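You operate a simulated robot arm through the tools that you are given. There is no shell and no other tool.

The job below is to be done with a simulated robot arm. You get a single attempt, and the scene is never put back.

TASK
Wipe both smudges off the belt; jog the hidden one round.
Fine: use the teal cloth, wipe only while the belt stands, and put the cloth back.
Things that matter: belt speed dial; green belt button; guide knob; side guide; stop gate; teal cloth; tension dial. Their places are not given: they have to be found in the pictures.

It is judged by the outcome, as a careful person would: the job done as asked, and still so three seconds after it is handed in. It fails if anything else is knocked over, pushed out of place, dropped, spilled or broken. Flat cloth is picked up by pressing the open fingertips on it (5 to 10 N) and closing them slowly along it; thin cloth reads only 2 to 8 mm in the jaws.

THE ROBOT
A 6-joint arm with a two-finger parallel gripper, fixed in place. Base frame: the origin is at the foot of the arm, x ahead of it, y to its left, z up. Lengths are in mm, angles in degrees, forces in N, time in s.
Its first joint turns from -166.0 to 166.0 degrees. Payload 3.43 kg.
The tool frame sits at the grasp point between the pads (the TCP): z along the fingers, y along the line on which they close. The tips reach 34 mm beyond it. Largest opening 128 mm; finger width 24, thickness 12; the body of the gripper, 48 by 130 mm, starts 96 mm behind the TCP.
Orientation is that of the tool frame in the base frame, as a unit quaternion [x, y, z, w]. With the fingers straight down and closing along the base's y, the tool's x points along the base's -x, its y along +y and its z along -z.

THE INTERFACE
- The arm moves only by the tool nudge_tool. Its argument "increments" is text: rows parted by semicolons, each of 7 numbers parted by spaces: the turn, a rotation vector about the base's x, y, z in units of 6 degrees (1.0 is 6 degrees), then the shift along the base's x, y, z in units of 20 mm (1.0 is 20 mm), then the gripper command, from -1 (shut) to 1 (fully open), values between in proportion. In form: ax ay az dx dy dz fingers; .... A call has 1 to 20 rows; each row shifts and turns the commanded pose from where the row before left it. A call with a number of a shift or a turn outside -1 to 1 is refused whole. Rows are played at 5 a second. More than 50 mm and 8.6 degrees between two rows, or a gripper value outside its range, and nothing of the call is played. A pose out of reach is approached as far as the arm can. The call stops where the force on the tool passes 40 N (or 10 N more than at its start, if that is more) or the arm is blocked; 0.2 s more then pass. Each finger travels about 153 mm/s and halts on what it meets, pressing with about 27 N; the grip force reading is that of the motor and also rises with nothing between the fingers. The clock runs only during rows and for 0.2 s after the last one: add rows that do not move to give the fingers time. The reply holds the time, the measured pose of the TCP, the force on the tool along the base axes, the opening and the grip force, in the units named above and with some noise, with the torque about the TCP (base axes, N m) and any sound that the robot's microphone picked up, and new pictures: "views" is both (left out), scene, wrist or none.
- Cameras (640 x 400 px; columns grow to the right, rows downward): "scene" is fixed at [48.5, 500.8, 1499.9]; the picture's right is [-0.78, -0.63, 0.00], its down [-0.39, 0.47, -0.79] and it looks along [0.50, -0.61, -0.61] (base axes); focal length 350 px, centre (320, 200). "wrist" rides on the gripper at [76, -11, -160] in the tool frame; the picture's right is [0.15, 0.99, 0.00], its down [-0.88, 0.13, -0.46] and it looks along [-0.45, 0.07, 0.89] (tool axes); focal length 234 px, centre (320, 200).
- point_at(camera, pixels): for up to 12 pixels [column, row] of the newest picture of that camera ("zoom" is the newest enlarged one), the place [x, y, z] in the base frame of the surface seen there, good to about 3 mm. It takes no simulated time.
- zoom(camera, box): a new picture of the part [left, top, right, bottom] of that camera's present view, enlarged. It takes no simulated time.
- hand_in(): hands the job in; it is judged then, once.

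Open the gripper and draw the arm clear of the work before you hand the job in, unless the task says otherwise.

The tools are called by a JSON object that holds its "api" and its "payload". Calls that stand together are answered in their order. nudge_tool: Moves the arm, as the interface text tells. Its arguments: {"type":"object","properties":{"increments":{"type":"string"},"views":{"type":"string","enum":["both","scene","wrist","none"]}},"required":["increments"]} The other tools are called the same way: point_at (camera, pixels) gives the place of the surface under pixels of a picture; zoom (camera, box) takes an enlarged picture of a part of a camera's view; hand_in () hands the job in.

At the start:

```text
clock: 0.0
ee_pos: [640.9, -230.7, 1097.3]
orientation: [0.0, 1.0, -0.001, 0.0]
ft_force: [0.5, -0.6, 0.7]
moment: [0.03, -0.01, -0.04]
opening: 128.0
finger_force: 0.1
```

scene: 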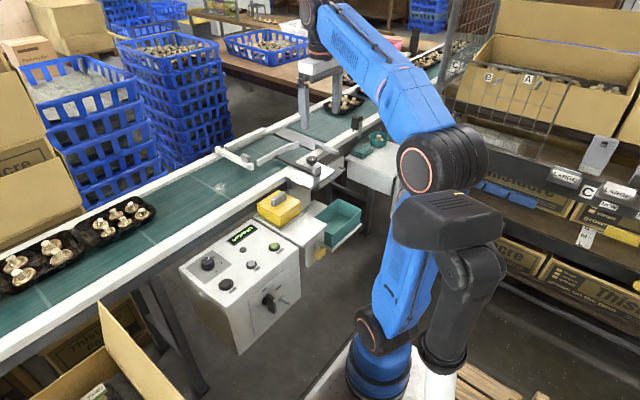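
wrist: 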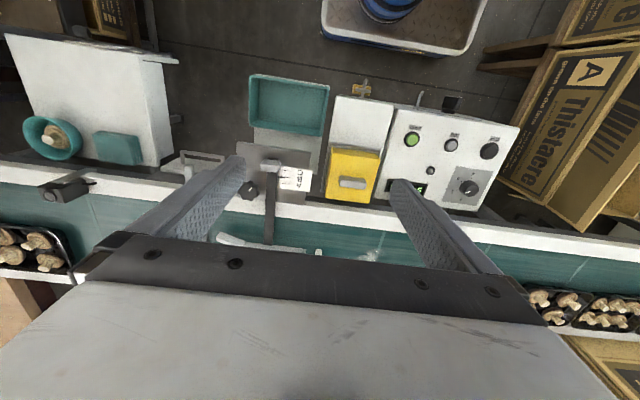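

The scene picture shows the belt running diagonally, a control box near (245,280), and in the wrist picture a teal bowl (50,135) and teal cloth-like patch (117,148). I enlarge these areas first to identify things.

{"api": "zoom", "payload": {"camera": "scene", "box": [170, 210, 310, 300]}}

{"api": "zoom", "payload": {"camera": "scene", "box": [190, 100, 400, 230]}}

{"api": "zoom", "payload": {"camera": "wrist", "box": [320, 70, 540, 210]}}

{"api": "zoom", "payload": {"camera": "wrist", "box": [0, 80, 320, 270]}}

```text
4.44 times, centred on (240, 255) of scene
```

zoom: 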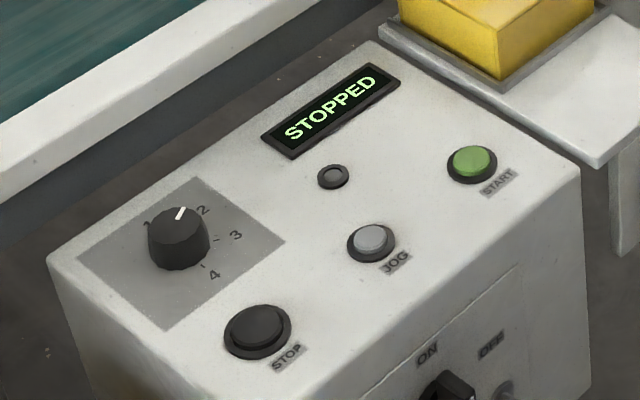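

```text
3.05 times, centred on (295, 165) of scene
```

zoom: 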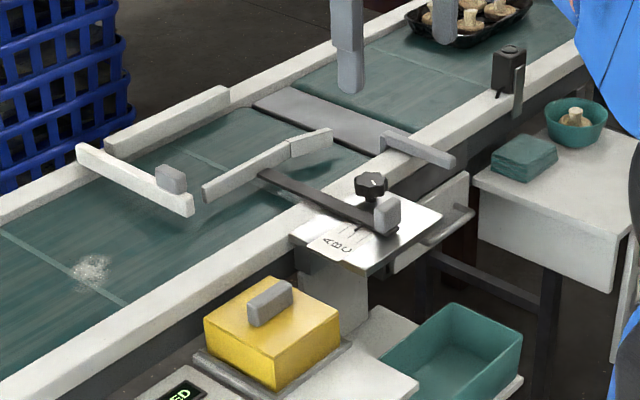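

```text
2.86 times, centred on (430, 140) of wrist
```

zoom: 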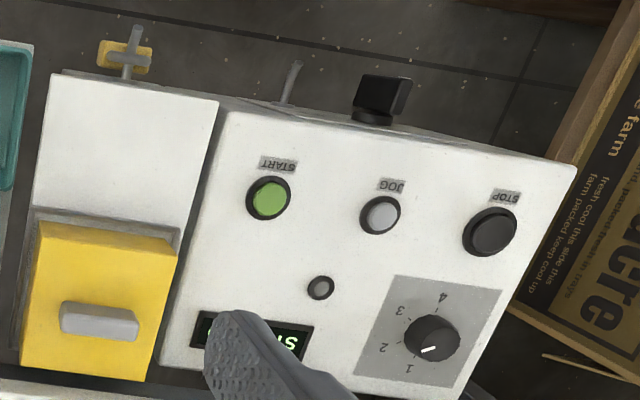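

```text
2.00 times, centred on (160, 175) of wrist
```

zoom: 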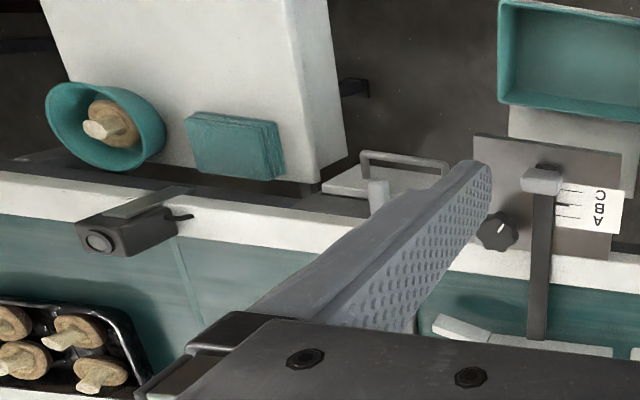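

The zooms show the START (green), JOG (grey) and STOP (black) buttons, the speed dial near 1–2, one smudge at scene (219,188), and a folded teal cloth at scene (362,152). I measure these places.

{"api": "point_at", "payload": {"camera": "scene", "pixels": [[219, 188], [252, 264], [274, 246], [227, 283], [208, 263], [362, 150], [352, 154], [372, 148], [379, 139], [258, 207], [317, 160], [228, 157]]}}

{"api": "zoom", "payload": {"camera": "scene", "box": [335, 120, 405, 165]}}

{"api": "zoom", "payload": {"camera": "scene", "box": [0, 150, 240, 300]}}

{"api": "zoom", "payload": {"camera": "scene", "box": [230, 230, 330, 310]}}

```text
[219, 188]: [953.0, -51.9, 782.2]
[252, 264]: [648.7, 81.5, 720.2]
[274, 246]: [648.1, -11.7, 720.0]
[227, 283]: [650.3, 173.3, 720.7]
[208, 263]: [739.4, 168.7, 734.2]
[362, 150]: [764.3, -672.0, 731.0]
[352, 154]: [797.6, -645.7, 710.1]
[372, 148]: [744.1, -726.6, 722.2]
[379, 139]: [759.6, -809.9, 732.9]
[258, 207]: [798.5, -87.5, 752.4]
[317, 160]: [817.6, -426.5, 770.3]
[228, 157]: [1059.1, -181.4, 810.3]
```

```text
8.89 times, centred on (370, 142) of scene
```

zoom: 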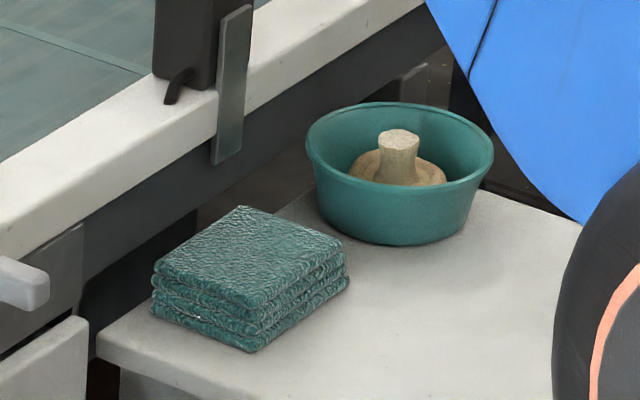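

```text
2.67 times, centred on (120, 225) of scene
```

zoom: 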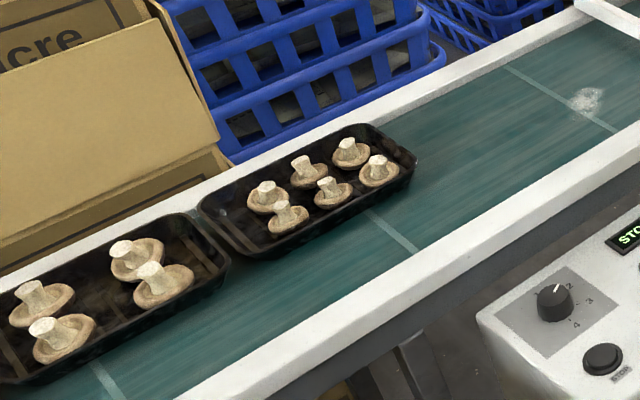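

```text
5.00 times, centred on (280, 270) of scene
```

zoom: 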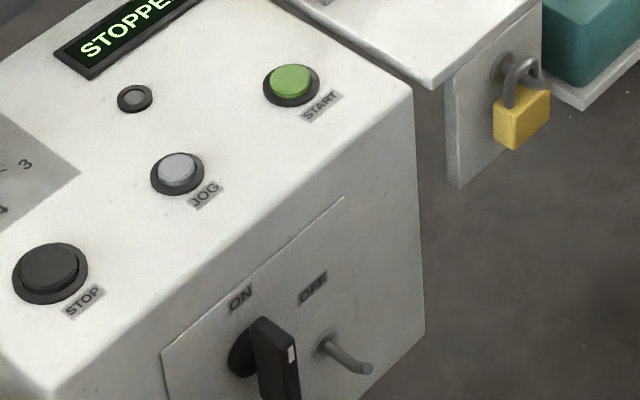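

The cloth is a folded stack on the side table next to the bowl. I measure its corners, the bowl rim, table surface, belt edges, trays, gate and guide.

{"api": "point_at", "payload": {"camera": "zoom", "pixels": [[320, 200]]}}

{"api": "point_at", "payload": {"camera": "scene", "pixels": [[351.7, 150.5], [361.3, 143.3], [372.2, 148.0], [362.5, 154.3], [351.7, 155], [362.3, 159.2], [372.5, 152.3], [348, 160], [385, 155], [369, 136], [389, 139], [379, 147]]}}

{"api": "point_at", "payload": {"camera": "scene", "pixels": [[180, 208], [150, 235], [200, 173], [100, 290], [37, 300], [118, 216], [45, 262], [250, 143], [290, 134], [345, 105], [210, 215], [170, 180]]}}

{"api": "point_at", "payload": {"camera": "scene", "pixels": [[247, 160], [252, 168], [217, 150], [260, 162], [298, 146], [277, 155], [317, 170], [311, 160], [345, 125], [262, 134], [228, 139], [330, 150]]}}

```text
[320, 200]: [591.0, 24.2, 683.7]
```

```text
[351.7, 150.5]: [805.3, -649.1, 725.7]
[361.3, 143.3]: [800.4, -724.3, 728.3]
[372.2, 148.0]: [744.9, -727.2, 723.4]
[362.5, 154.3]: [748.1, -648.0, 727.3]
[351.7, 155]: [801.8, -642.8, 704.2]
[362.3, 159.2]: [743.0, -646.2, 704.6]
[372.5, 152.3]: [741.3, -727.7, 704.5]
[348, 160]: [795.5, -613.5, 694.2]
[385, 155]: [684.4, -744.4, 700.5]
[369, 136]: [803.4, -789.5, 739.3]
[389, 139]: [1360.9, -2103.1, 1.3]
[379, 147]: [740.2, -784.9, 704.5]
```

```text
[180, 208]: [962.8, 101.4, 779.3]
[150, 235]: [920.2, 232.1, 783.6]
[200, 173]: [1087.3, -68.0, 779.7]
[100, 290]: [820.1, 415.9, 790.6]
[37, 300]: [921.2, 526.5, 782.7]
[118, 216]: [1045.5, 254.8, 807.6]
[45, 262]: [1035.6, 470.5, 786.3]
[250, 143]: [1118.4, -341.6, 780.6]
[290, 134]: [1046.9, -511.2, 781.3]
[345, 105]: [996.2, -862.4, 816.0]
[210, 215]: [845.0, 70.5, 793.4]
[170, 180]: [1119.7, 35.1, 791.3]
```

```text
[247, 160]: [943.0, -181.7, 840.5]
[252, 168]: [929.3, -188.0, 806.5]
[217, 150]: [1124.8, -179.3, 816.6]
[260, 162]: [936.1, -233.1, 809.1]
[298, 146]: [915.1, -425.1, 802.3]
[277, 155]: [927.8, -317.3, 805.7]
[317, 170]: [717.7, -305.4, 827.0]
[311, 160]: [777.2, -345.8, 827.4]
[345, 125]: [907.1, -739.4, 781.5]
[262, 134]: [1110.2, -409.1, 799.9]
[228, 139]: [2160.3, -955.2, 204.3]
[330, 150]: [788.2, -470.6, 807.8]
```

Cloth stack spans about x 745–803, y −648…−727, top z≈727 on a table at z≈697. I check what stands near it (sensor box, rail, bowl) before moving in.

{"api": "point_at", "payload": {"camera": "scene", "pixels": [[356, 120], [353, 127], [360, 122], [361, 130], [358, 135], [340, 140], [367, 125], [345, 142], [368.3, 135.5], [372, 141], [344, 152], [340, 160]]}}

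{"api": "point_at", "payload": {"camera": "wrist", "pixels": [[25, 135], [50, 158], [80, 140], [52, 117], [95, 135], [138, 135], [142, 163], [98, 160], [160, 165], [180, 170], [62, 190], [50, 135]]}}

{"api": "point_at", "payload": {"camera": "wrist", "pixels": [[375, 255], [411, 139], [452, 144], [489, 150], [470, 187], [269, 185], [249, 189], [270, 165], [320, 250], [250, 240], [150, 190], [400, 215]]}}

```text
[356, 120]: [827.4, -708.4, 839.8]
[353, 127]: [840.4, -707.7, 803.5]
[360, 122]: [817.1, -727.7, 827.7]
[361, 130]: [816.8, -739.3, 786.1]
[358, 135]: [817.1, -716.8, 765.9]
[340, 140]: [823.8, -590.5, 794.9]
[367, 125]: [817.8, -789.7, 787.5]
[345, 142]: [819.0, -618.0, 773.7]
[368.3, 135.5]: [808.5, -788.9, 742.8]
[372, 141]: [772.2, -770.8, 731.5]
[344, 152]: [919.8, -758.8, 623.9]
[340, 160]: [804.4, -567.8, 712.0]
```

```text
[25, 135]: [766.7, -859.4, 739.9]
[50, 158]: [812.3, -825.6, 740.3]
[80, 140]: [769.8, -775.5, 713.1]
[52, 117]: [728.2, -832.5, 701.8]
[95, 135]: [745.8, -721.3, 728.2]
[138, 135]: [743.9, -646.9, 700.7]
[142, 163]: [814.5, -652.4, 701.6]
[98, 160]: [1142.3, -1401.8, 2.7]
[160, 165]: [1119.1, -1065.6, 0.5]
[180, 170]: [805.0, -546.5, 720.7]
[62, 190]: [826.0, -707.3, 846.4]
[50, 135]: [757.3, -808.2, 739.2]
```

```text
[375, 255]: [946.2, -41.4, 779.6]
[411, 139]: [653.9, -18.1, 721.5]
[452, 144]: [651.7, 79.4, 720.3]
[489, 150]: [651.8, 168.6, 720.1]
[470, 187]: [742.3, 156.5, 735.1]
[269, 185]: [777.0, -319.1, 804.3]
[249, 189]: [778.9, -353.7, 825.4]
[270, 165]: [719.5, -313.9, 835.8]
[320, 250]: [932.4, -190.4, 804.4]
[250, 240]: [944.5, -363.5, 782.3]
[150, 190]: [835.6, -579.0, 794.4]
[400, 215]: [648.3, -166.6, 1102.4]
```

Sensor box stands at x≥815, z up to ~850, the bowl starts at y≈−765; the cloth can be gripped by its sides along y with a partial opening. I move toward a point above the cloth, keeping high.

{"api": "nudge_tool", "payload": {"increments": "0 0 0 0.29 -0.99 -0.2 0.56;0 0 0 0.29 -0.99 -0.2 0.56;0 0 0 0.29 -0.99 -0.2 0.56;0 0 0 0.29 -0.99 -0.2 0.56;0 0 0 0.29 -0.99 -0.2 0.56;0 0 0 0.29 -0.99 -0.2 0.56;0 0 0 0.29 -0.99 -0.2 0.56;0 0 0 0.29 -0.99 -0.2 0.56;0 0 0 0.29 -0.99 -0.2 0.56;0 0 0 0.29 -0.99 -0.2 0.56;0 0 0 0.29 -0.99 -0.2 0.56;0 0 0 0.29 -0.99 -0.2 0.56", "views": "both"}}

```text
clock: 2.6
ee_pos: [711.7, -466.8, 1050.5]
orientation: [-0.001, 1.0, -0.001, 0.002]
ft_force: [-0.6, 0.4, 0.0]
moment: [-0.05, 0.0, -0.06]
opening: 99.5
finger_force: 0.1
```

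scene: 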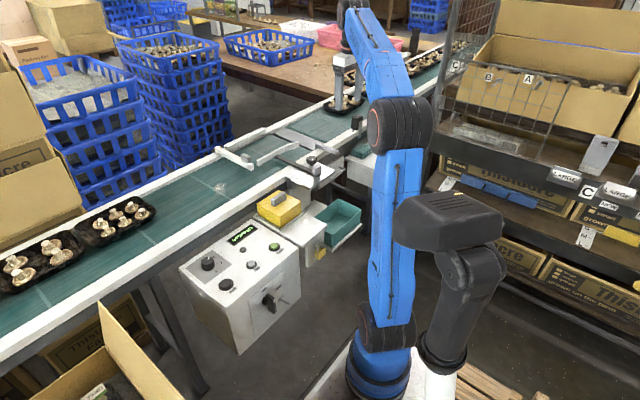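
wrist: 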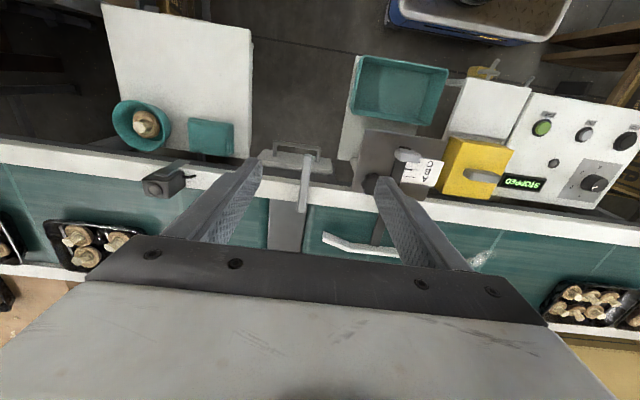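

The tool is at (712,−467,1050) with the cloth at wrist (211,138), all clear. I continue to above the cloth.

{"api": "nudge_tool", "payload": {"increments": "0 0 0 0.27 -1 -0.5 0.56;0 0 0 0.27 -1 -0.5 0.56;0 0 0 0.27 -1 -0.5 0.56;0 0 0 0.27 -1 -0.5 0.56;0 0 0 0.27 -1 -0.5 0.56;0 0 0 0.27 -1 -0.5 0.56;0 0 0 0.27 -1 -0.5 0.56;0 0 0 0.27 -1 -0.5 0.56;0 0 0 0.27 -1 -0.5 0.56;0 0 0 0.27 -1 -0.5 0.56;0 0 0 0.27 -1 -0.5 0.56;0 0 0 0 0 0 0.56", "views": "both"}}

```text
clock: 5.2
ee_pos: [769.7, -688.2, 936.7]
orientation: [0.0, 1.0, 0.0, 0.0]
ft_force: [-0.2, -1.0, -0.1]
moment: [-0.02, 0.02, -0.02]
opening: 99.6
finger_force: 0.0
```

scene: 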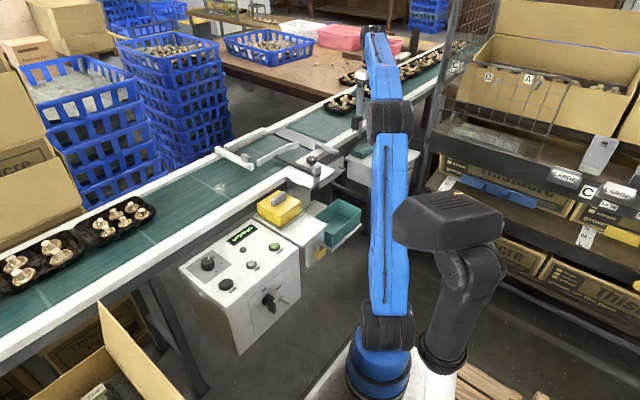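
wrist: 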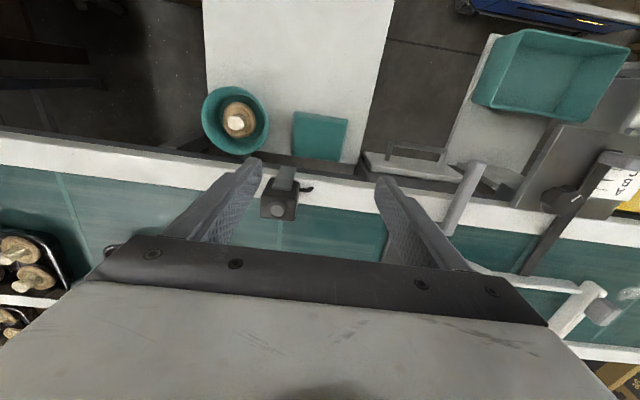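

Cloth is now at wrist (320,136). I zoom and measure its edges from here.

{"api": "zoom", "payload": {"camera": "wrist", "box": [190, 70, 410, 220]}}

{"api": "point_at", "payload": {"camera": "wrist", "pixels": [[296, 114], [346, 120], [337, 160], [293, 153], [320, 136], [362, 140], [280, 135], [269, 120], [278, 197], [285, 175], [345, 190], [275, 205]]}}

{"api": "zoom", "payload": {"camera": "wrist", "box": [360, 120, 640, 320]}}

```text
2.67 times, centred on (300, 145) of wrist
```

zoom: 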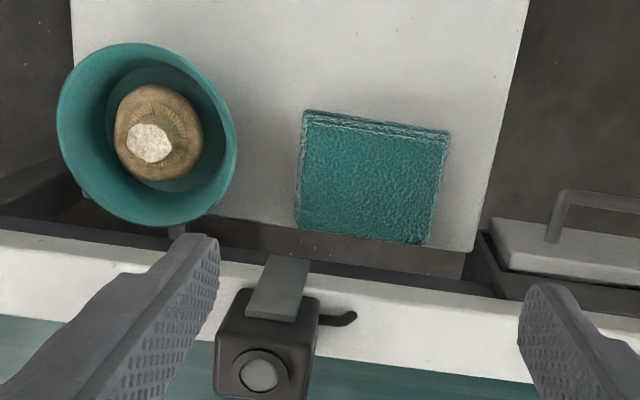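

```text
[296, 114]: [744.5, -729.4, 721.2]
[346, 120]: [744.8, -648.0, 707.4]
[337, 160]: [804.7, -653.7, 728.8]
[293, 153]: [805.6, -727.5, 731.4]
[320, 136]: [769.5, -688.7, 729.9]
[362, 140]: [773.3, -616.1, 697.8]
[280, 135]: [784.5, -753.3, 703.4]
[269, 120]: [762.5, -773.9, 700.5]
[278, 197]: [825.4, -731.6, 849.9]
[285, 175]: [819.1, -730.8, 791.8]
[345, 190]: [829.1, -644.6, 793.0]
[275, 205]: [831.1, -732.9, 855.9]
```

```text
2.00 times, centred on (500, 220) of wrist
```

zoom: 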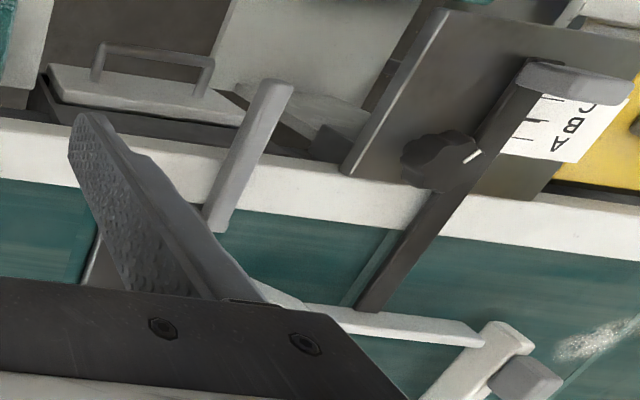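

Cloth is x 744–805, y −728…−649, top z≈730; table ≈699; sensor stays 20 mm clear of the gripper body. I descend to just above gripping height and check.

{"api": "nudge_tool", "payload": {"increments": "0 0 0 0.15 0 -1 0.56;0 0 0 0 0 -1 0.56;0 0 0 0 0 -1 0.56;0 0 0 0 0 -1 0.56;0 0 0 0 0 -1 0.56;0 0 0 0 0 -1 0.56;0 0 0 0 0 -1 0.56;0 0 0 0 0 -0.5 0.56;0 0 0 0 0 0 0.56", "views": "both"}}

```text
clock: 7.2
ee_pos: [772.6, -688.0, 789.4]
orientation: [-0.002, 1.0, 0.0, 0.0]
ft_force: [0.3, 0.0, -0.9]
moment: [-0.05, 0.01, 0.0]
opening: 99.6
finger_force: 0.0
```

scene: 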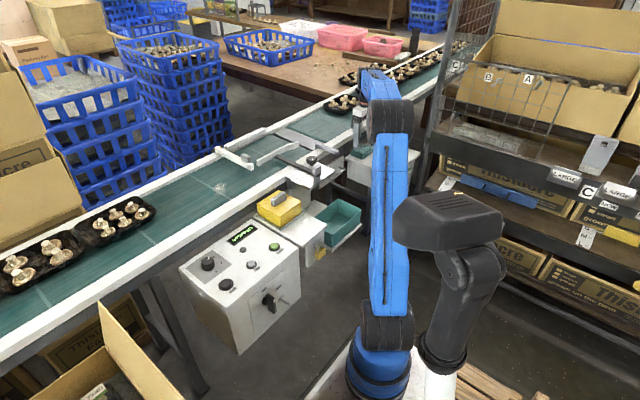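
wrist: 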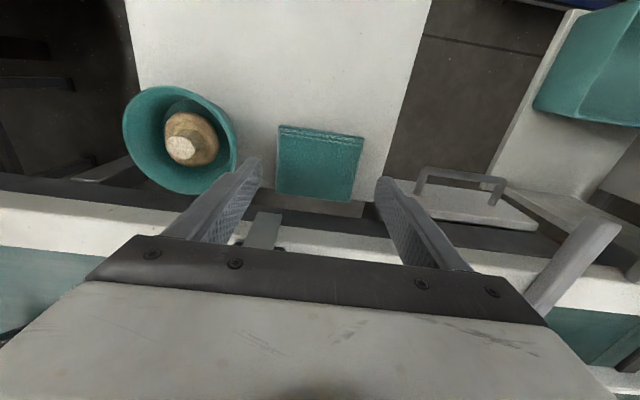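

At z 789 the cloth (wrist 277–362) lies between the fingers. I descend 43 mm so the tips reach about z 712, beside the cloth.

{"api": "nudge_tool", "payload": {"increments": "0 0 0 0 0 -0.8 0.56;0 0 0 0 0 -0.8 0.56;0 0 0 0 0 -0.55 0.56;0 0 0 0 0 0 0.56", "views": "wrist"}}

```text
clock: 8.2
ee_pos: [772.9, -688.2, 744.3]
orientation: [0.001, 1.0, 0.0, -0.001]
ft_force: [0.6, 0.2, -0.3]
moment: [-0.01, 0.0, -0.01]
opening: 99.8
finger_force: 0.0
```

wrist: 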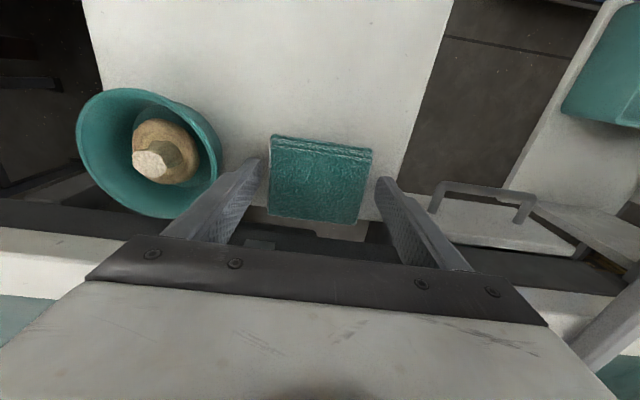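

The fingers straddle the cloth on both sides with no contact force. I close gently in steps.

{"api": "nudge_tool", "payload": {"increments": "0 0 0 0 0 0 0.4;0 0 0 0 0 0 0.3;0 0 0 0 0 0 0.2;0 0 0 0 0 0 0.1;0 0 0 0 0 0 0;0 0 0 0 0 0 0", "views": "wrist"}}

```text
clock: 9.6
ee_pos: [773.2, -687.3, 745.6]
orientation: [0.0, 1.0, 0.0, 0.001]
ft_force: [0.0, -0.1, -0.6]
moment: [-0.01, 0.0, 0.02]
opening: 86.8
finger_force: 27.2
```

wrist: 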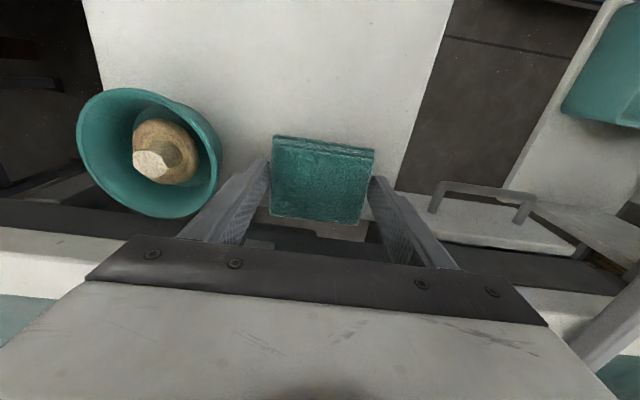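

Grip reads 86.8 mm at 27 N, so the cloth block is held. I lift it straight up 60 mm and check.

{"api": "nudge_tool", "payload": {"increments": "0 0 0 0 0 0.5 -0.2;0 0 0 0 0 0.5 -0.2;0 0 0 0 0 1 -0.2;0 0 0 0 0 1 -0.2;0 0 0 0 0 0 -0.2", "views": "both"}}

```text
clock: 10.8
ee_pos: [773.5, -688.1, 806.0]
orientation: [0.0, 1.0, -0.001, -0.001]
ft_force: [0.3, 0.2, -0.5]
moment: [-0.02, -0.02, 0.03]
opening: 87.3
finger_force: 26.7
```

scene: 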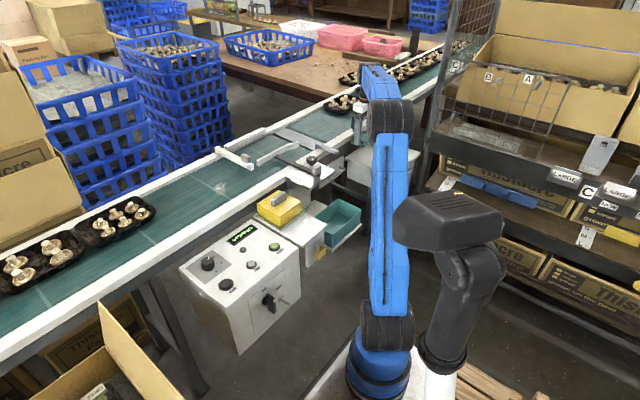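
wrist: 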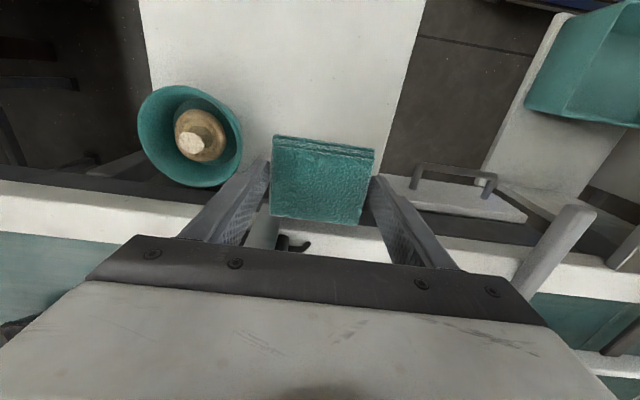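

The cloth rides up with the gripper (wrist 320,178) leaving the table clear. I raise to about z 950 and travel toward the visible smudge at (950,−47).

{"api": "nudge_tool", "payload": {"increments": "0 0 0 0 0 1 -0.2;0 0 0 0 0 1 -0.2;0 0 0 0 0 1 -0.2;0 0 0 0 0 1 -0.2;0 0 0 0 0 1 -0.2;0 0 0 0 0 1 -0.2;0 0 0 0 0 1 -0.2;0 0 0 0.27 1 0 -0.2;0 0 0 0.27 1 0 -0.2;0 0 0 0.27 1 0 -0.2;0 0 0 0.27 1 0 -0.2;0 0 0 0.27 1 0 -0.2;0 0 0 0.27 1 0 -0.2;0 0 0 0.27 1 0 -0.2;0 0 0 0.27 1 0 -0.2;0 0 0 0.27 1 0 -0.2;0 0 0 0.27 1 0 -0.2;0 0 0 0.27 1 0 -0.2;0 0 0 0.27 1 0 -0.2;0 0 0 0.27 1 0 -0.2", "views": "scene"}}

{"api": "nudge_tool", "payload": {"increments": "0 0 0 0.27 1 0 -0.2;0 0 0 0.27 1 0 -0.2;0 0 0 0.27 1 0 -0.2;0 0 0 0.27 1 0 -0.2;0 0 0 0.27 1 0 -0.2;0 0 0 0.27 1 0 -0.2;0 0 0 0.27 1 0 -0.2;0 0 0 0.27 1 0 -0.2;0 0 0 0.27 1 0 -0.2;0 0 0 0.27 1 0 -0.2;0 0 0 0.27 1 0 -0.2;0 0 0 0.27 1 0 -0.2;0 0 0 0.27 1 0 -0.2;0 0 0 0.27 1 0 -0.2;0 0 0 0.27 1 0 -0.2;0 0 0 0.27 1 0 -0.2;0 0 0 0.27 1 0 -0.2;0 0 0 0.27 1 0 -0.2;0 0 0 0.27 1 0 -0.2;0 0 0 0 0 0 -0.2", "views": "both"}}

```text
clock: 15.0
ee_pos: [843.5, -429.2, 945.4]
orientation: [0.0, 1.0, -0.002, 0.0]
ft_force: [0.6, -0.5, -1.1]
moment: [0.01, 0.01, 0.01]
opening: 86.8
finger_force: 27.4
```

scene: 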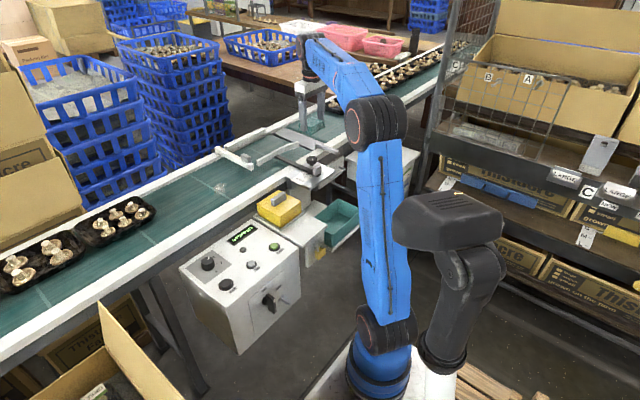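

```text
clock: 19.2
ee_pos: [946.9, -47.2, 945.7]
orientation: [0.0, 1.0, 0.0, 0.001]
ft_force: [0.5, 0.1, -1.2]
moment: [0.03, 0.04, 0.04]
opening: 86.7
finger_force: 27.1
```

scene: 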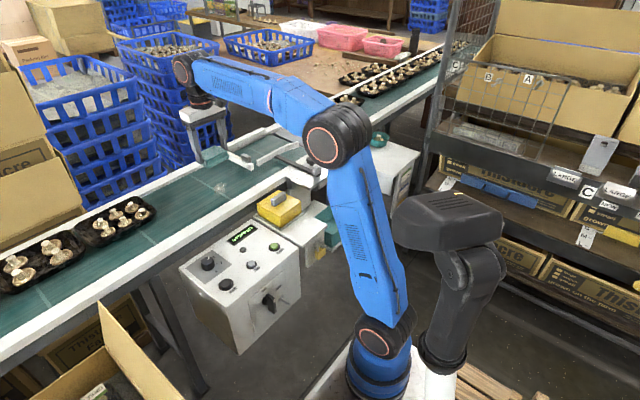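
wrist: 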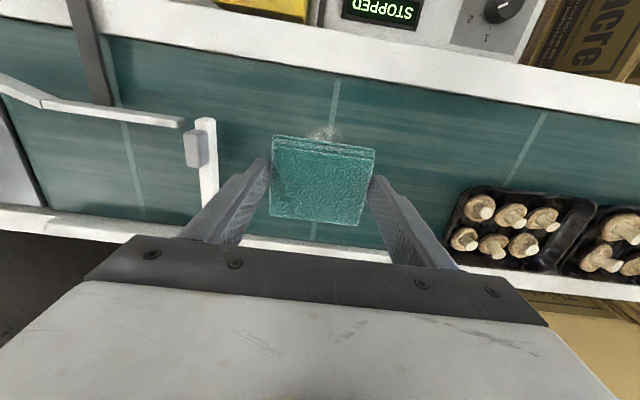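

The arm is over the smudge; display reads STOPPED. I zoom to get the smudge's extent.

{"api": "zoom", "payload": {"camera": "scene", "box": [180, 150, 270, 210]}}

{"api": "zoom", "payload": {"camera": "wrist", "box": [250, 80, 400, 180]}}

{"api": "point_at", "payload": {"camera": "wrist", "pixels": [[310, 132], [340, 132], [325, 126], [325, 134], [320, 180], [280, 90], [230, 170]]}}

{"api": "point_at", "payload": {"camera": "scene", "pixels": [[219, 188], [214, 186], [225, 189], [219, 183], [219, 193]]}}

```text
6.67 times, centred on (225, 180) of scene
```

zoom: 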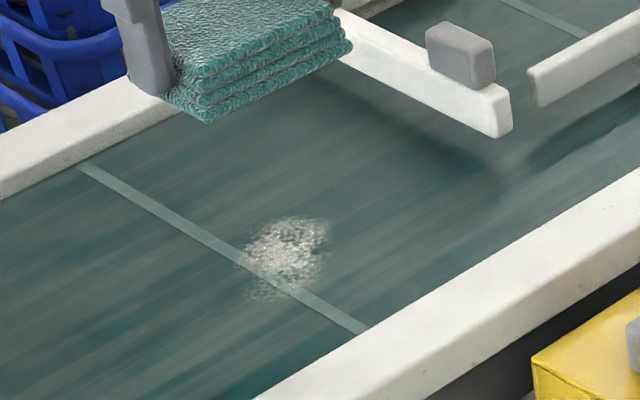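

```text
4.00 times, centred on (325, 130) of wrist
```

zoom: 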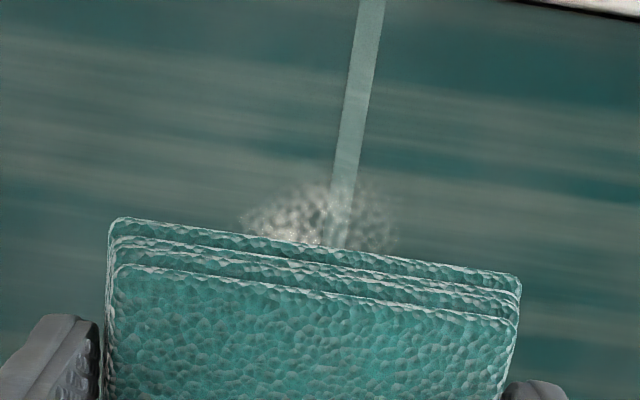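

```text
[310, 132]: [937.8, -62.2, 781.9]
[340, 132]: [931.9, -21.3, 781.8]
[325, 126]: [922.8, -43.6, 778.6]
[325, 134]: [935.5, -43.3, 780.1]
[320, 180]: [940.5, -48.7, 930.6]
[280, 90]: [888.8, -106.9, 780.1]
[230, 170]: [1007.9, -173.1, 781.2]
```

```text
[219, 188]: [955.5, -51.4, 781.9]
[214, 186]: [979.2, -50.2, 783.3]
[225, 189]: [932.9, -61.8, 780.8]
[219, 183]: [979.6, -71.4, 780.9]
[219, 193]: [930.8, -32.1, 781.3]
```

Smudge centre is about (950,−51), roughly 55 mm across, and the cloth is larger than it. I lower to about 8 mm above the belt.

{"api": "nudge_tool", "payload": {"increments": "0 0 0 0.1 -0.2 -1 -0.2;0 0 0 0 0 -1 -0.2;0 0 0 0 0 -1 -0.2;0 0 0 0 0 -1 -0.2;0 0 0 0 0 -1 -0.2;0 0 0 0 0 -0.4 -0.2;0 0 0 0 0 0 -0.2", "views": "scene"}}

```text
clock: 20.8
ee_pos: [947.1, -51.6, 838.0]
orientation: [-0.001, 1.0, -0.001, 0.001]
ft_force: [-0.6, 0.5, 0.0]
moment: [-0.01, 0.03, -0.04]
opening: 87.0
finger_force: 26.8
```

scene: 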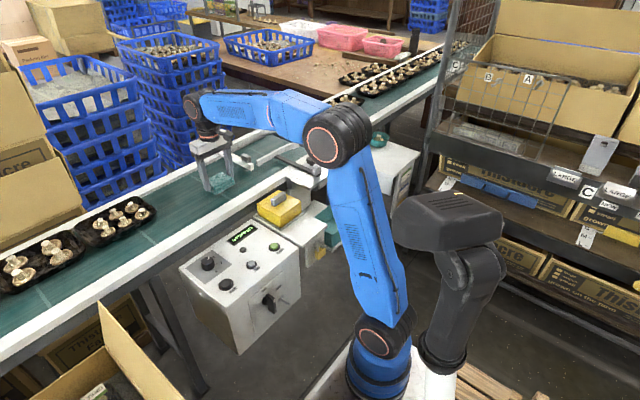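

Now at z 838 with no contact. I creep down in 2 mm rows until the cloth touches the belt.

{"api": "nudge_tool", "payload": {"increments": "0 0 0 0 0 -0.1 -0.2;0 0 0 0 0 -0.1 -0.2;0 0 0 0 0 -0.1 -0.2;0 0 0 0 0 -0.1 -0.2;0 0 0 0 0 0 -0.2", "views": "none"}}

```text
clock: 22.0
ee_pos: [947.6, -52.6, 828.6]
orientation: [0.0, 1.0, 0.0, 0.0]
ft_force: [1.0, -0.2, -0.7]
moment: [0.02, -0.01, 0.01]
opening: 86.8
finger_force: 26.8
```

No contact yet at z 829. I creep another 4 mm.

{"api": "nudge_tool", "payload": {"increments": "0 0 0 0 0 -0.1 -0.2;0 0 0 0 0 -0.1 -0.2;0 0 0 0 0 0 -0.2", "views": "none"}}

```text
clock: 22.8
ee_pos: [947.9, -52.9, 825.8]
orientation: [0.001, 1.0, -0.001, -0.001]
ft_force: [0.7, 0.0, -0.3]
moment: [0.01, 0.0, 0.03]
opening: 87.0
finger_force: 26.8
```

{"api": "nudge_tool", "payload": {"increments": "0 0 0 0 0 -0.1 -0.2;0 0 0 0 0 -0.1 -0.2;0 0 0 0 0 0 -0.2", "views": "wrist"}}

```text
clock: 23.6
ee_pos: [947.6, -52.5, 824.9]
orientation: [-0.001, 1.0, -0.001, 0.003]
ft_force: [4.6, 1.7, 29.6]
moment: [0.11, 0.07, 0.03]
opening: 86.9
finger_force: 27.2
```

wrist: 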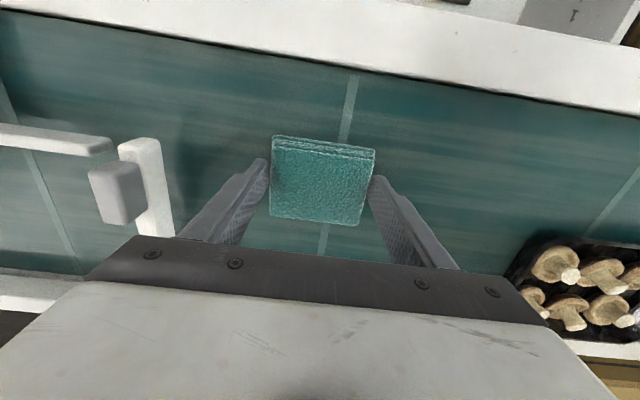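

Contact reached at z≈825 with 29.6 N, which is harder than needed. I ease up by 2 mm and check the force.

{"api": "nudge_tool", "payload": {"increments": "0 0 0 0 0 0.08 -0.2;0 0 0 0 0 0 -0.2", "views": "none"}}

```text
clock: 24.2
ee_pos: [947.9, -51.7, 825.4]
orientation: [0.0, 1.0, 0.0, 0.001]
ft_force: [3.9, 2.1, 23.3]
moment: [0.12, -0.31, -0.01]
opening: 87.0
finger_force: 26.6
```

{"api": "nudge_tool", "payload": {"increments": "0 0 0 0 0 0.08 -0.2;0 0 0 0 0 0 -0.2", "views": "none"}}

```text
clock: 24.8
ee_pos: [948.3, -52.6, 824.5]
orientation: [0.0, 1.0, -0.001, 0.0]
ft_force: [2.1, -0.9, 7.0]
moment: [0.0, -0.26, -0.04]
opening: 86.9
finger_force: 26.8
```

7 N is right for wiping. I rub along y ±30 mm with the belt standing.

{"api": "nudge_tool", "payload": {"increments": "0 0 0 0 -0.5 0 -0.2;0 0 0 0 -0.5 0 -0.2;0 0 0 0 -0.5 0 -0.2;0 0 0 0 0.5 0 -0.2;0 0 0 0 0.5 0 -0.2;0 0 0 0 0.5 0 -0.2;0 0 0 0 0.5 0 -0.2;0 0 0 0 0.5 0 -0.2;0 0 0 0 0.5 0 -0.2;0 0 0 0 -0.5 0 -0.2;0 0 0 0 -0.5 0 -0.2;0 0 0 0 -0.5 0 -0.2;0 0 0 0 -0.5 0 -0.2;0 0 0 0 -0.5 0 -0.2;0 0 0 0 -0.5 0 -0.2;0 0 0 0 0.5 0 -0.2;0 0 0 0 0.5 0 -0.2;0 0 0 0 0.5 0 -0.2", "views": "wrist"}}

```text
clock: 28.6
ee_pos: [948.9, -52.5, 825.9]
orientation: [0.001, 1.0, 0.0, 0.0]
ft_force: [0.2, 0.1, -0.8]
moment: [0.01, -0.01, 0.02]
opening: 86.7
finger_force: 27.6
```

wrist: 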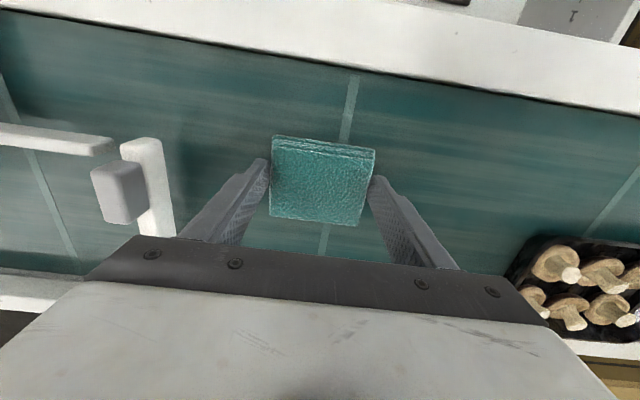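

The pressure has dropped to zero after the strokes. I lower 1.2 mm and check force again.

{"api": "nudge_tool", "payload": {"increments": "0 0 0 0 0 -0.06 -0.2;0 0 0 0 0 0 -0.2", "views": "none"}}

```text
clock: 29.2
ee_pos: [948.1, -52.1, 824.8]
orientation: [-0.001, 1.0, -0.001, 0.002]
ft_force: [0.5, -0.2, 2.4]
moment: [0.01, 0.05, 0.01]
opening: 86.8
finger_force: 27.0
```

{"api": "nudge_tool", "payload": {"increments": "0 0 0 0 0 -0.03 -0.2;0 0 0 0 0 0 -0.2", "views": "none"}}

```text
clock: 29.8
ee_pos: [948.1, -52.7, 823.3]
orientation: [0.001, 1.0, -0.001, 0.001]
ft_force: [-0.8, -1.5, 11.5]
moment: [-0.04, 0.15, -0.02]
opening: 86.6
finger_force: 27.3
```

Now 11.5 N. I rub along x ±20 mm and along y ±30 mm again.

{"api": "nudge_tool", "payload": {"increments": "0 0 0 0.5 0 0 -0.2;0 0 0 0.5 0 0 -0.2;0 0 0 -0.5 0 0 -0.2;0 0 0 -0.5 0 0 -0.2;0 0 0 -0.5 0 0 -0.2;0 0 0 -0.5 0 0 -0.2;0 0 0 0.5 0 0 -0.2;0 0 0 0.5 0 0 -0.2;0 0 0 0 -0.5 0 -0.2;0 0 0 0 -0.5 0 -0.2;0 0 0 0 -0.5 0 -0.2;0 0 0 0 0.5 0 -0.2;0 0 0 0 0.5 0 -0.2;0 0 0 0 0.5 0 -0.2;0 0 0 0 0.5 0 -0.2;0 0 0 0 0.5 0 -0.2;0 0 0 0 0.5 0 -0.2;0 0 0 0 -0.5 0 -0.2;0 0 0 0 -0.5 0 -0.2;0 0 0 0 -0.5 0 -0.2", "views": "none"}}

```text
clock: 34.0
ee_pos: [947.8, -52.4, 823.2]
orientation: [0.0, 1.0, 0.0, 0.002]
ft_force: [0.3, 18.8, 22.0]
moment: [1.18, 0.04, -0.02]
opening: 86.9
finger_force: 26.7
```

Good contact was held (22 N at the end). I lift 100 mm and look at the spot.

{"api": "nudge_tool", "payload": {"increments": "0 0 0 0 0 0.3 -0.2;0 0 0 0 0 1 -0.2;0 0 0 0 0 1 -0.2;0 0 0 0 0 1 -0.2;0 0 0 0 0 1 -0.2;0 0 0 0 0 1 -0.2;0 0 0 0 0 0 -0.2", "views": "both"}}

{"api": "zoom", "payload": {"camera": "scene", "box": [180, 150, 270, 210]}}

```text
clock: 35.6
ee_pos: [946.6, -53.1, 930.2]
orientation: [-0.001, 1.0, 0.0, 0.0]
ft_force: [-0.3, 0.0, 0.3]
moment: [-0.01, -0.02, -0.03]
opening: 86.8
finger_force: 26.4
```

scene: 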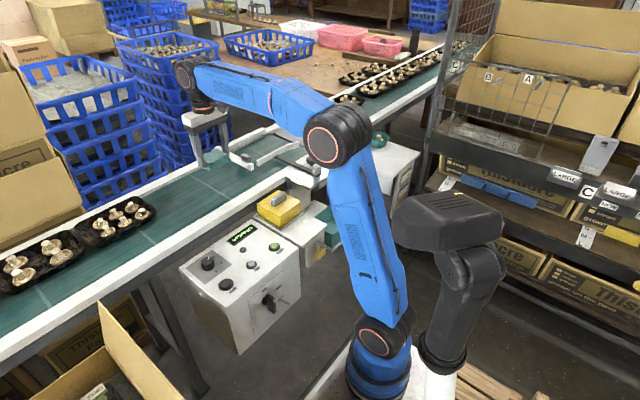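
wrist: 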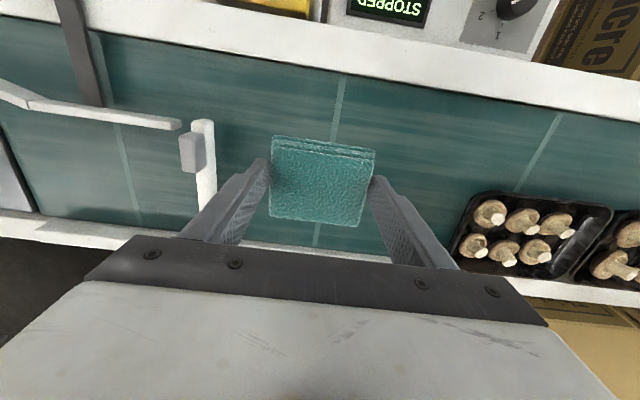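

```text
6.67 times, centred on (225, 180) of scene
```

zoom: 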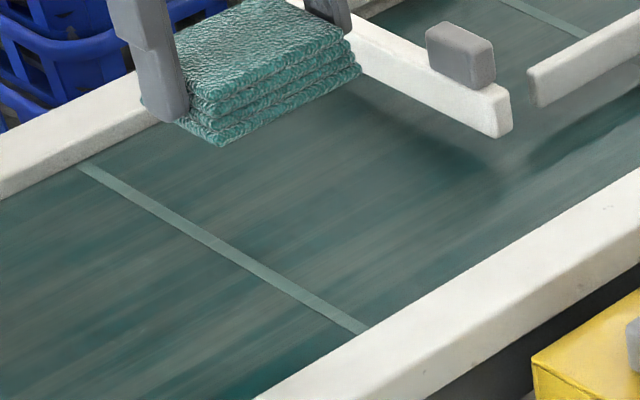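

The smudge is gone from the stopped belt. To press JOG cleanly I first put the cloth back on its table, retracing the same high path.

{"api": "nudge_tool", "payload": {"increments": "0 0 0 0 0 1 -0.2;0 0 0 -0.27 -1 0 -0.2;0 0 0 -0.27 -1 0 -0.2;0 0 0 -0.27 -1 0 -0.2;0 0 0 -0.27 -1 0 -0.2;0 0 0 -0.27 -1 0 -0.2;0 0 0 -0.27 -1 0 -0.2;0 0 0 -0.27 -1 0 -0.2;0 0 0 -0.27 -1 0 -0.2;0 0 0 -0.27 -1 0 -0.2;0 0 0 -0.27 -1 0 -0.2;0 0 0 -0.27 -1 0 -0.2;0 0 0 -0.27 -1 0 -0.2;0 0 0 -0.27 -1 0 -0.2;0 0 0 -0.27 -1 0 -0.2;0 0 0 -0.27 -1 0 -0.2;0 0 0 -0.27 -1 0 -0.2;0 0 0 -0.27 -1 0 -0.2;0 0 0 -0.27 -1 0 -0.2;0 0 0 -0.27 -1 0 -0.2", "views": "none"}}

{"api": "nudge_tool", "payload": {"increments": "0 0 0 -0.27 -1 0 -0.2;0 0 0 -0.27 -1 0 -0.2;0 0 0 -0.27 -1 0 -0.2;0 0 0 -0.27 -1 0 -0.2;0 0 0 -0.27 -1 0 -0.2;0 0 0 -0.27 -1 0 -0.2;0 0 0 -0.27 -1 0 -0.2;0 0 0 -0.27 -1 0 -0.2;0 0 0 -0.27 -1 0 -0.2;0 0 0 -0.27 -1 0 -0.2;0 0 0 -0.27 -1 0 -0.2;0 0 0 -0.27 -1 0 -0.2;0 0 0 0 0 0 -0.2", "views": "both"}}

```text
clock: 39.8
ee_pos: [845.6, -432.0, 951.6]
orientation: [-0.001, 1.0, -0.001, 0.002]
ft_force: [0.8, -0.3, -0.3]
moment: [0.0, -0.04, -0.01]
opening: 86.9
finger_force: 27.4
```

```text
clock: 42.6
ee_pos: [782.7, -673.6, 949.7]
orientation: [0.0, 1.0, -0.001, 0.0]
ft_force: [-0.3, 0.1, -0.5]
moment: [0.03, 0.07, 0.01]
opening: 87.1
finger_force: 26.4
```

scene: 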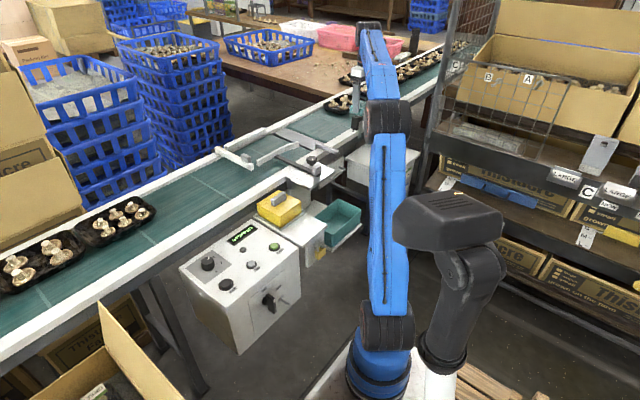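
wrist: 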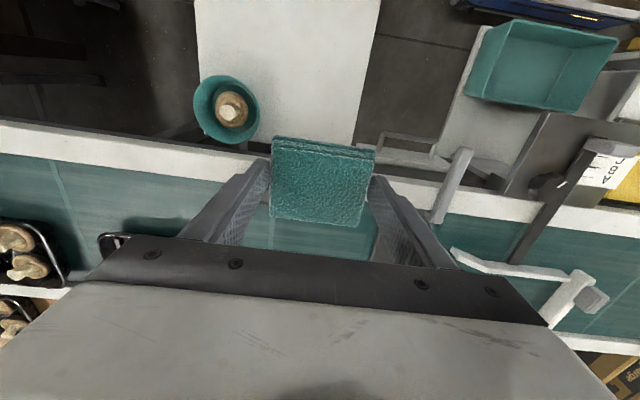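

Still held. I shift to x 773, y −688 and lower to about 10 mm above table contact.

{"api": "nudge_tool", "payload": {"increments": "0 0 0 -0.48 -0.72 0 -0.2;0 0 0 0 0 -1 -0.2;0 0 0 0 0 -1 -0.2;0 0 0 0 0 -1 -0.2;0 0 0 0 0 -1 -0.2;0 0 0 0 0 -1 -0.2;0 0 0 0 0 -1 -0.2;0 0 0 0 0 -1 -0.2;0 0 0 0 0 -1 -0.2;0 0 0 0 0 -1 -0.2;0 0 0 0 0 -0.8 -0.2;0 0 0 0 0 0 -0.2", "views": "wrist"}}

```text
clock: 45.2
ee_pos: [772.3, -687.2, 753.1]
orientation: [-0.001, 1.0, -0.001, 0.001]
ft_force: [-0.4, -0.2, -0.6]
moment: [-0.03, -0.01, -0.04]
opening: 86.7
finger_force: 27.2
```

wrist: 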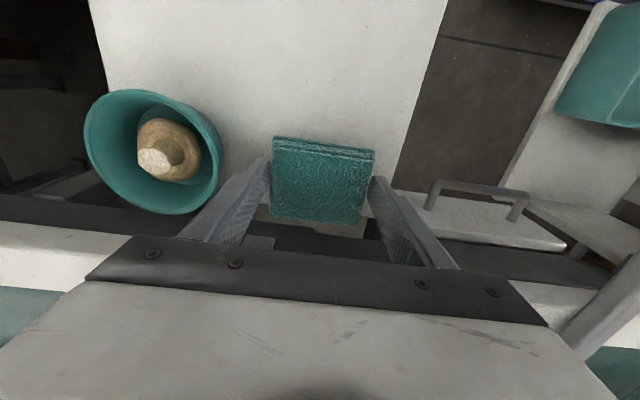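

Above the original spot. I creep down in 2 mm rows toward contact with the table.

{"api": "nudge_tool", "payload": {"increments": "0 0 0 0 0 -0.1 -0.2;0 0 0 0 0 -0.1 -0.2;0 0 0 0 0 -0.1 -0.2;0 0 0 0 0 -0.1 -0.2;0 0 0 0 0 0 -0.2", "views": "none"}}

```text
clock: 46.4
ee_pos: [771.6, -687.8, 745.0]
orientation: [-0.001, 1.0, -0.001, 0.0]
ft_force: [0.4, -0.6, 0.9]
moment: [-0.01, 0.01, 0.01]
opening: 87.1
finger_force: 26.6
```

{"api": "nudge_tool", "payload": {"increments": "0 0 0 0 0 -0.07 -0.2;0 0 0 0 0 -0.07 -0.2;0 0 0 0 0 0 -0.2", "views": "none"}}

```text
clock: 47.2
ee_pos: [771.4, -685.8, 744.2]
orientation: [0.0, 1.0, -0.001, 0.002]
ft_force: [2.1, -4.8, 15.1]
moment: [0.37, -0.04, -0.11]
opening: 86.7
finger_force: 27.5
```

Contact with the table (15 N). I ease up a millimetre and open the fingers to 100 mm.

{"api": "nudge_tool", "payload": {"increments": "0 0 0 0 0 0.05 -0.2;0 0 0 0 0 0 0.4;0 0 0 0 0 0 0.5;0 0 0 0 0 0 0.56;0 0 0 0 0 0 0.56", "views": "wrist"}}

```text
clock: 48.4
ee_pos: [771.9, -685.8, 744.2]
orientation: [-0.001, 1.0, 0.0, 0.001]
ft_force: [-0.3, 0.4, 0.1]
moment: [0.0, 0.0, 0.02]
opening: 99.8
finger_force: 0.0
```

wrist: 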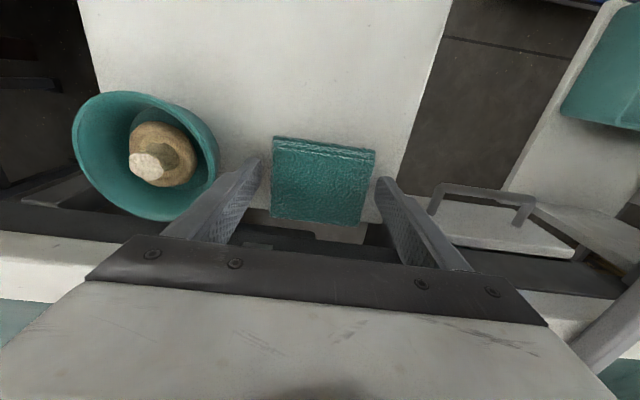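

The cloth stands free on the table. I raise straight up and travel toward the JOG button, closing the fingers on the way.

{"api": "nudge_tool", "payload": {"increments": "0 0 0 0 0 1 0.56;0 0 0 0 0 1 0.56;0 0 0 0 0 1 0.56;0 0 0 0 0 1 0.56;0 0 0 0 0 1 0.56;0 0 0 0 0 1 0.56;0 0 0 0 0 1 0.56;0 0 0 0 0 1 0.56;0 0 0 0 0 1 0.56;0 0 0 0 0 1 0.56;0 0 0 -0.156 0.983 0 0;0 0 0 -0.156 0.983 0 -0.5;0 0 0 -0.156 0.983 0 -1;0 0 0 -0.156 0.983 0 -1;0 0 0 -0.156 0.983 0 -1;0 0 0 -0.156 0.983 0 -1;0 0 0 -0.156 0.983 0 -1;0 0 0 -0.156 0.983 0 -1;0 0 0 -0.156 0.983 0 -1;0 0 0 -0.156 0.983 0 -1", "views": "scene"}}

{"api": "nudge_tool", "payload": {"increments": "0 0 0 -0.156 0.983 0 -1;0 0 0 -0.156 0.983 0 -1;0 0 0 -0.156 0.983 0 -1;0 0 0 -0.156 0.983 0 -1;0 0 0 -0.156 0.983 0 -1;0 0 0 -0.156 0.983 0 -1;0 0 0 -0.156 0.983 0 -1;0 0 0 -0.156 0.983 0 -1;0 0 0 -0.156 0.983 0 -1;0 0 0 -0.156 0.983 0 -1;0 0 0 -0.156 0.983 0 -1;0 0 0 -0.156 0.983 0 -1;0 0 0 -0.156 0.983 0 -1;0 0 0 -0.156 0.983 0 -1;0 0 0 -0.156 0.983 0 -1;0 0 0 -0.156 0.983 0 -1;0 0 0 -0.156 0.983 0 -1;0 0 0 -0.156 0.983 0 -1;0 0 0 -0.156 0.983 0 -1;0 0 0 -0.156 0.983 0 -1", "views": "none"}}

{"api": "nudge_tool", "payload": {"increments": "0 0 0 -0.156 0.983 0 -1;0 0 0 -0.156 0.983 0 -1;0 0 0 -0.156 0.983 0 -1;0 0 0 -0.156 0.983 0 -1;0 0 0 -0.156 0.983 0 -1;0 0 0 -0.156 0.983 0 -1;0 0 0 -0.156 0.983 0 -1;0 0 0 -0.156 0.983 0 -1;0 0 0 0 0 0 -1", "views": "both"}}

```text
clock: 52.6
ee_pos: [739.2, -489.4, 943.6]
orientation: [0.0, 1.0, -0.002, 0.0]
ft_force: [0.2, -0.9, -0.5]
moment: [0.02, 0.0, 0.0]
opening: 0.0
finger_force: 26.6
```

scene: 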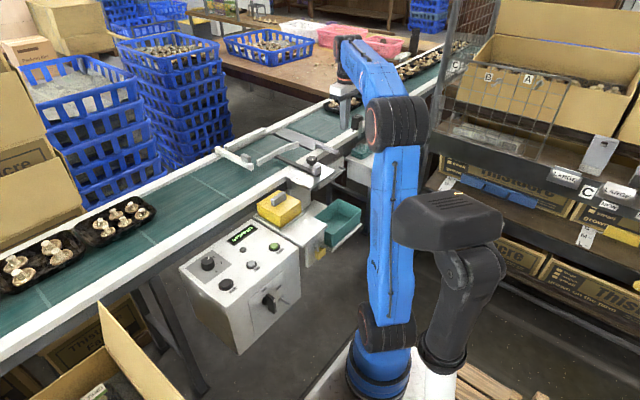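

```text
clock: 56.8
ee_pos: [678.1, -97.1, 943.0]
orientation: [0.001, 1.0, -0.001, 0.0]
ft_force: [0.0, 0.5, -0.2]
moment: [-0.01, 0.03, 0.01]
opening: 0.0
finger_force: 27.0
```

```text
clock: 58.8
ee_pos: [654.5, 64.5, 942.9]
orientation: [0.0, 1.0, -0.001, 0.0]
ft_force: [-0.4, 1.2, -0.8]
moment: [-0.04, 0.01, 0.01]
opening: 0.0
finger_force: 27.4
```

scene: 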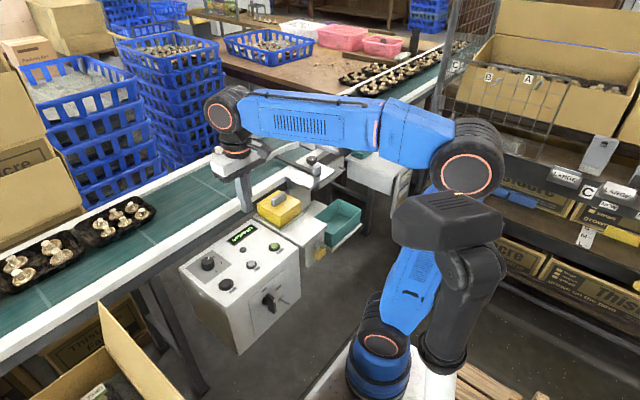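
wrist: 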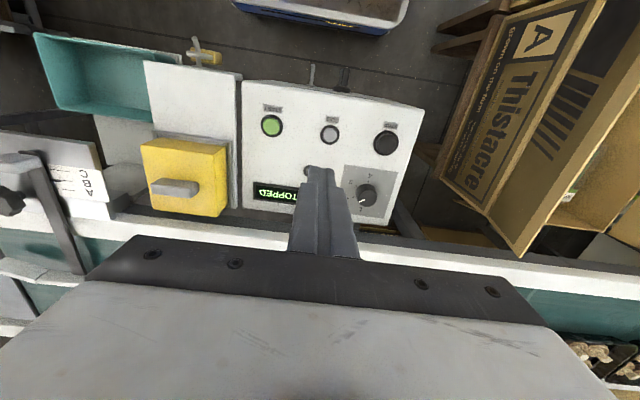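

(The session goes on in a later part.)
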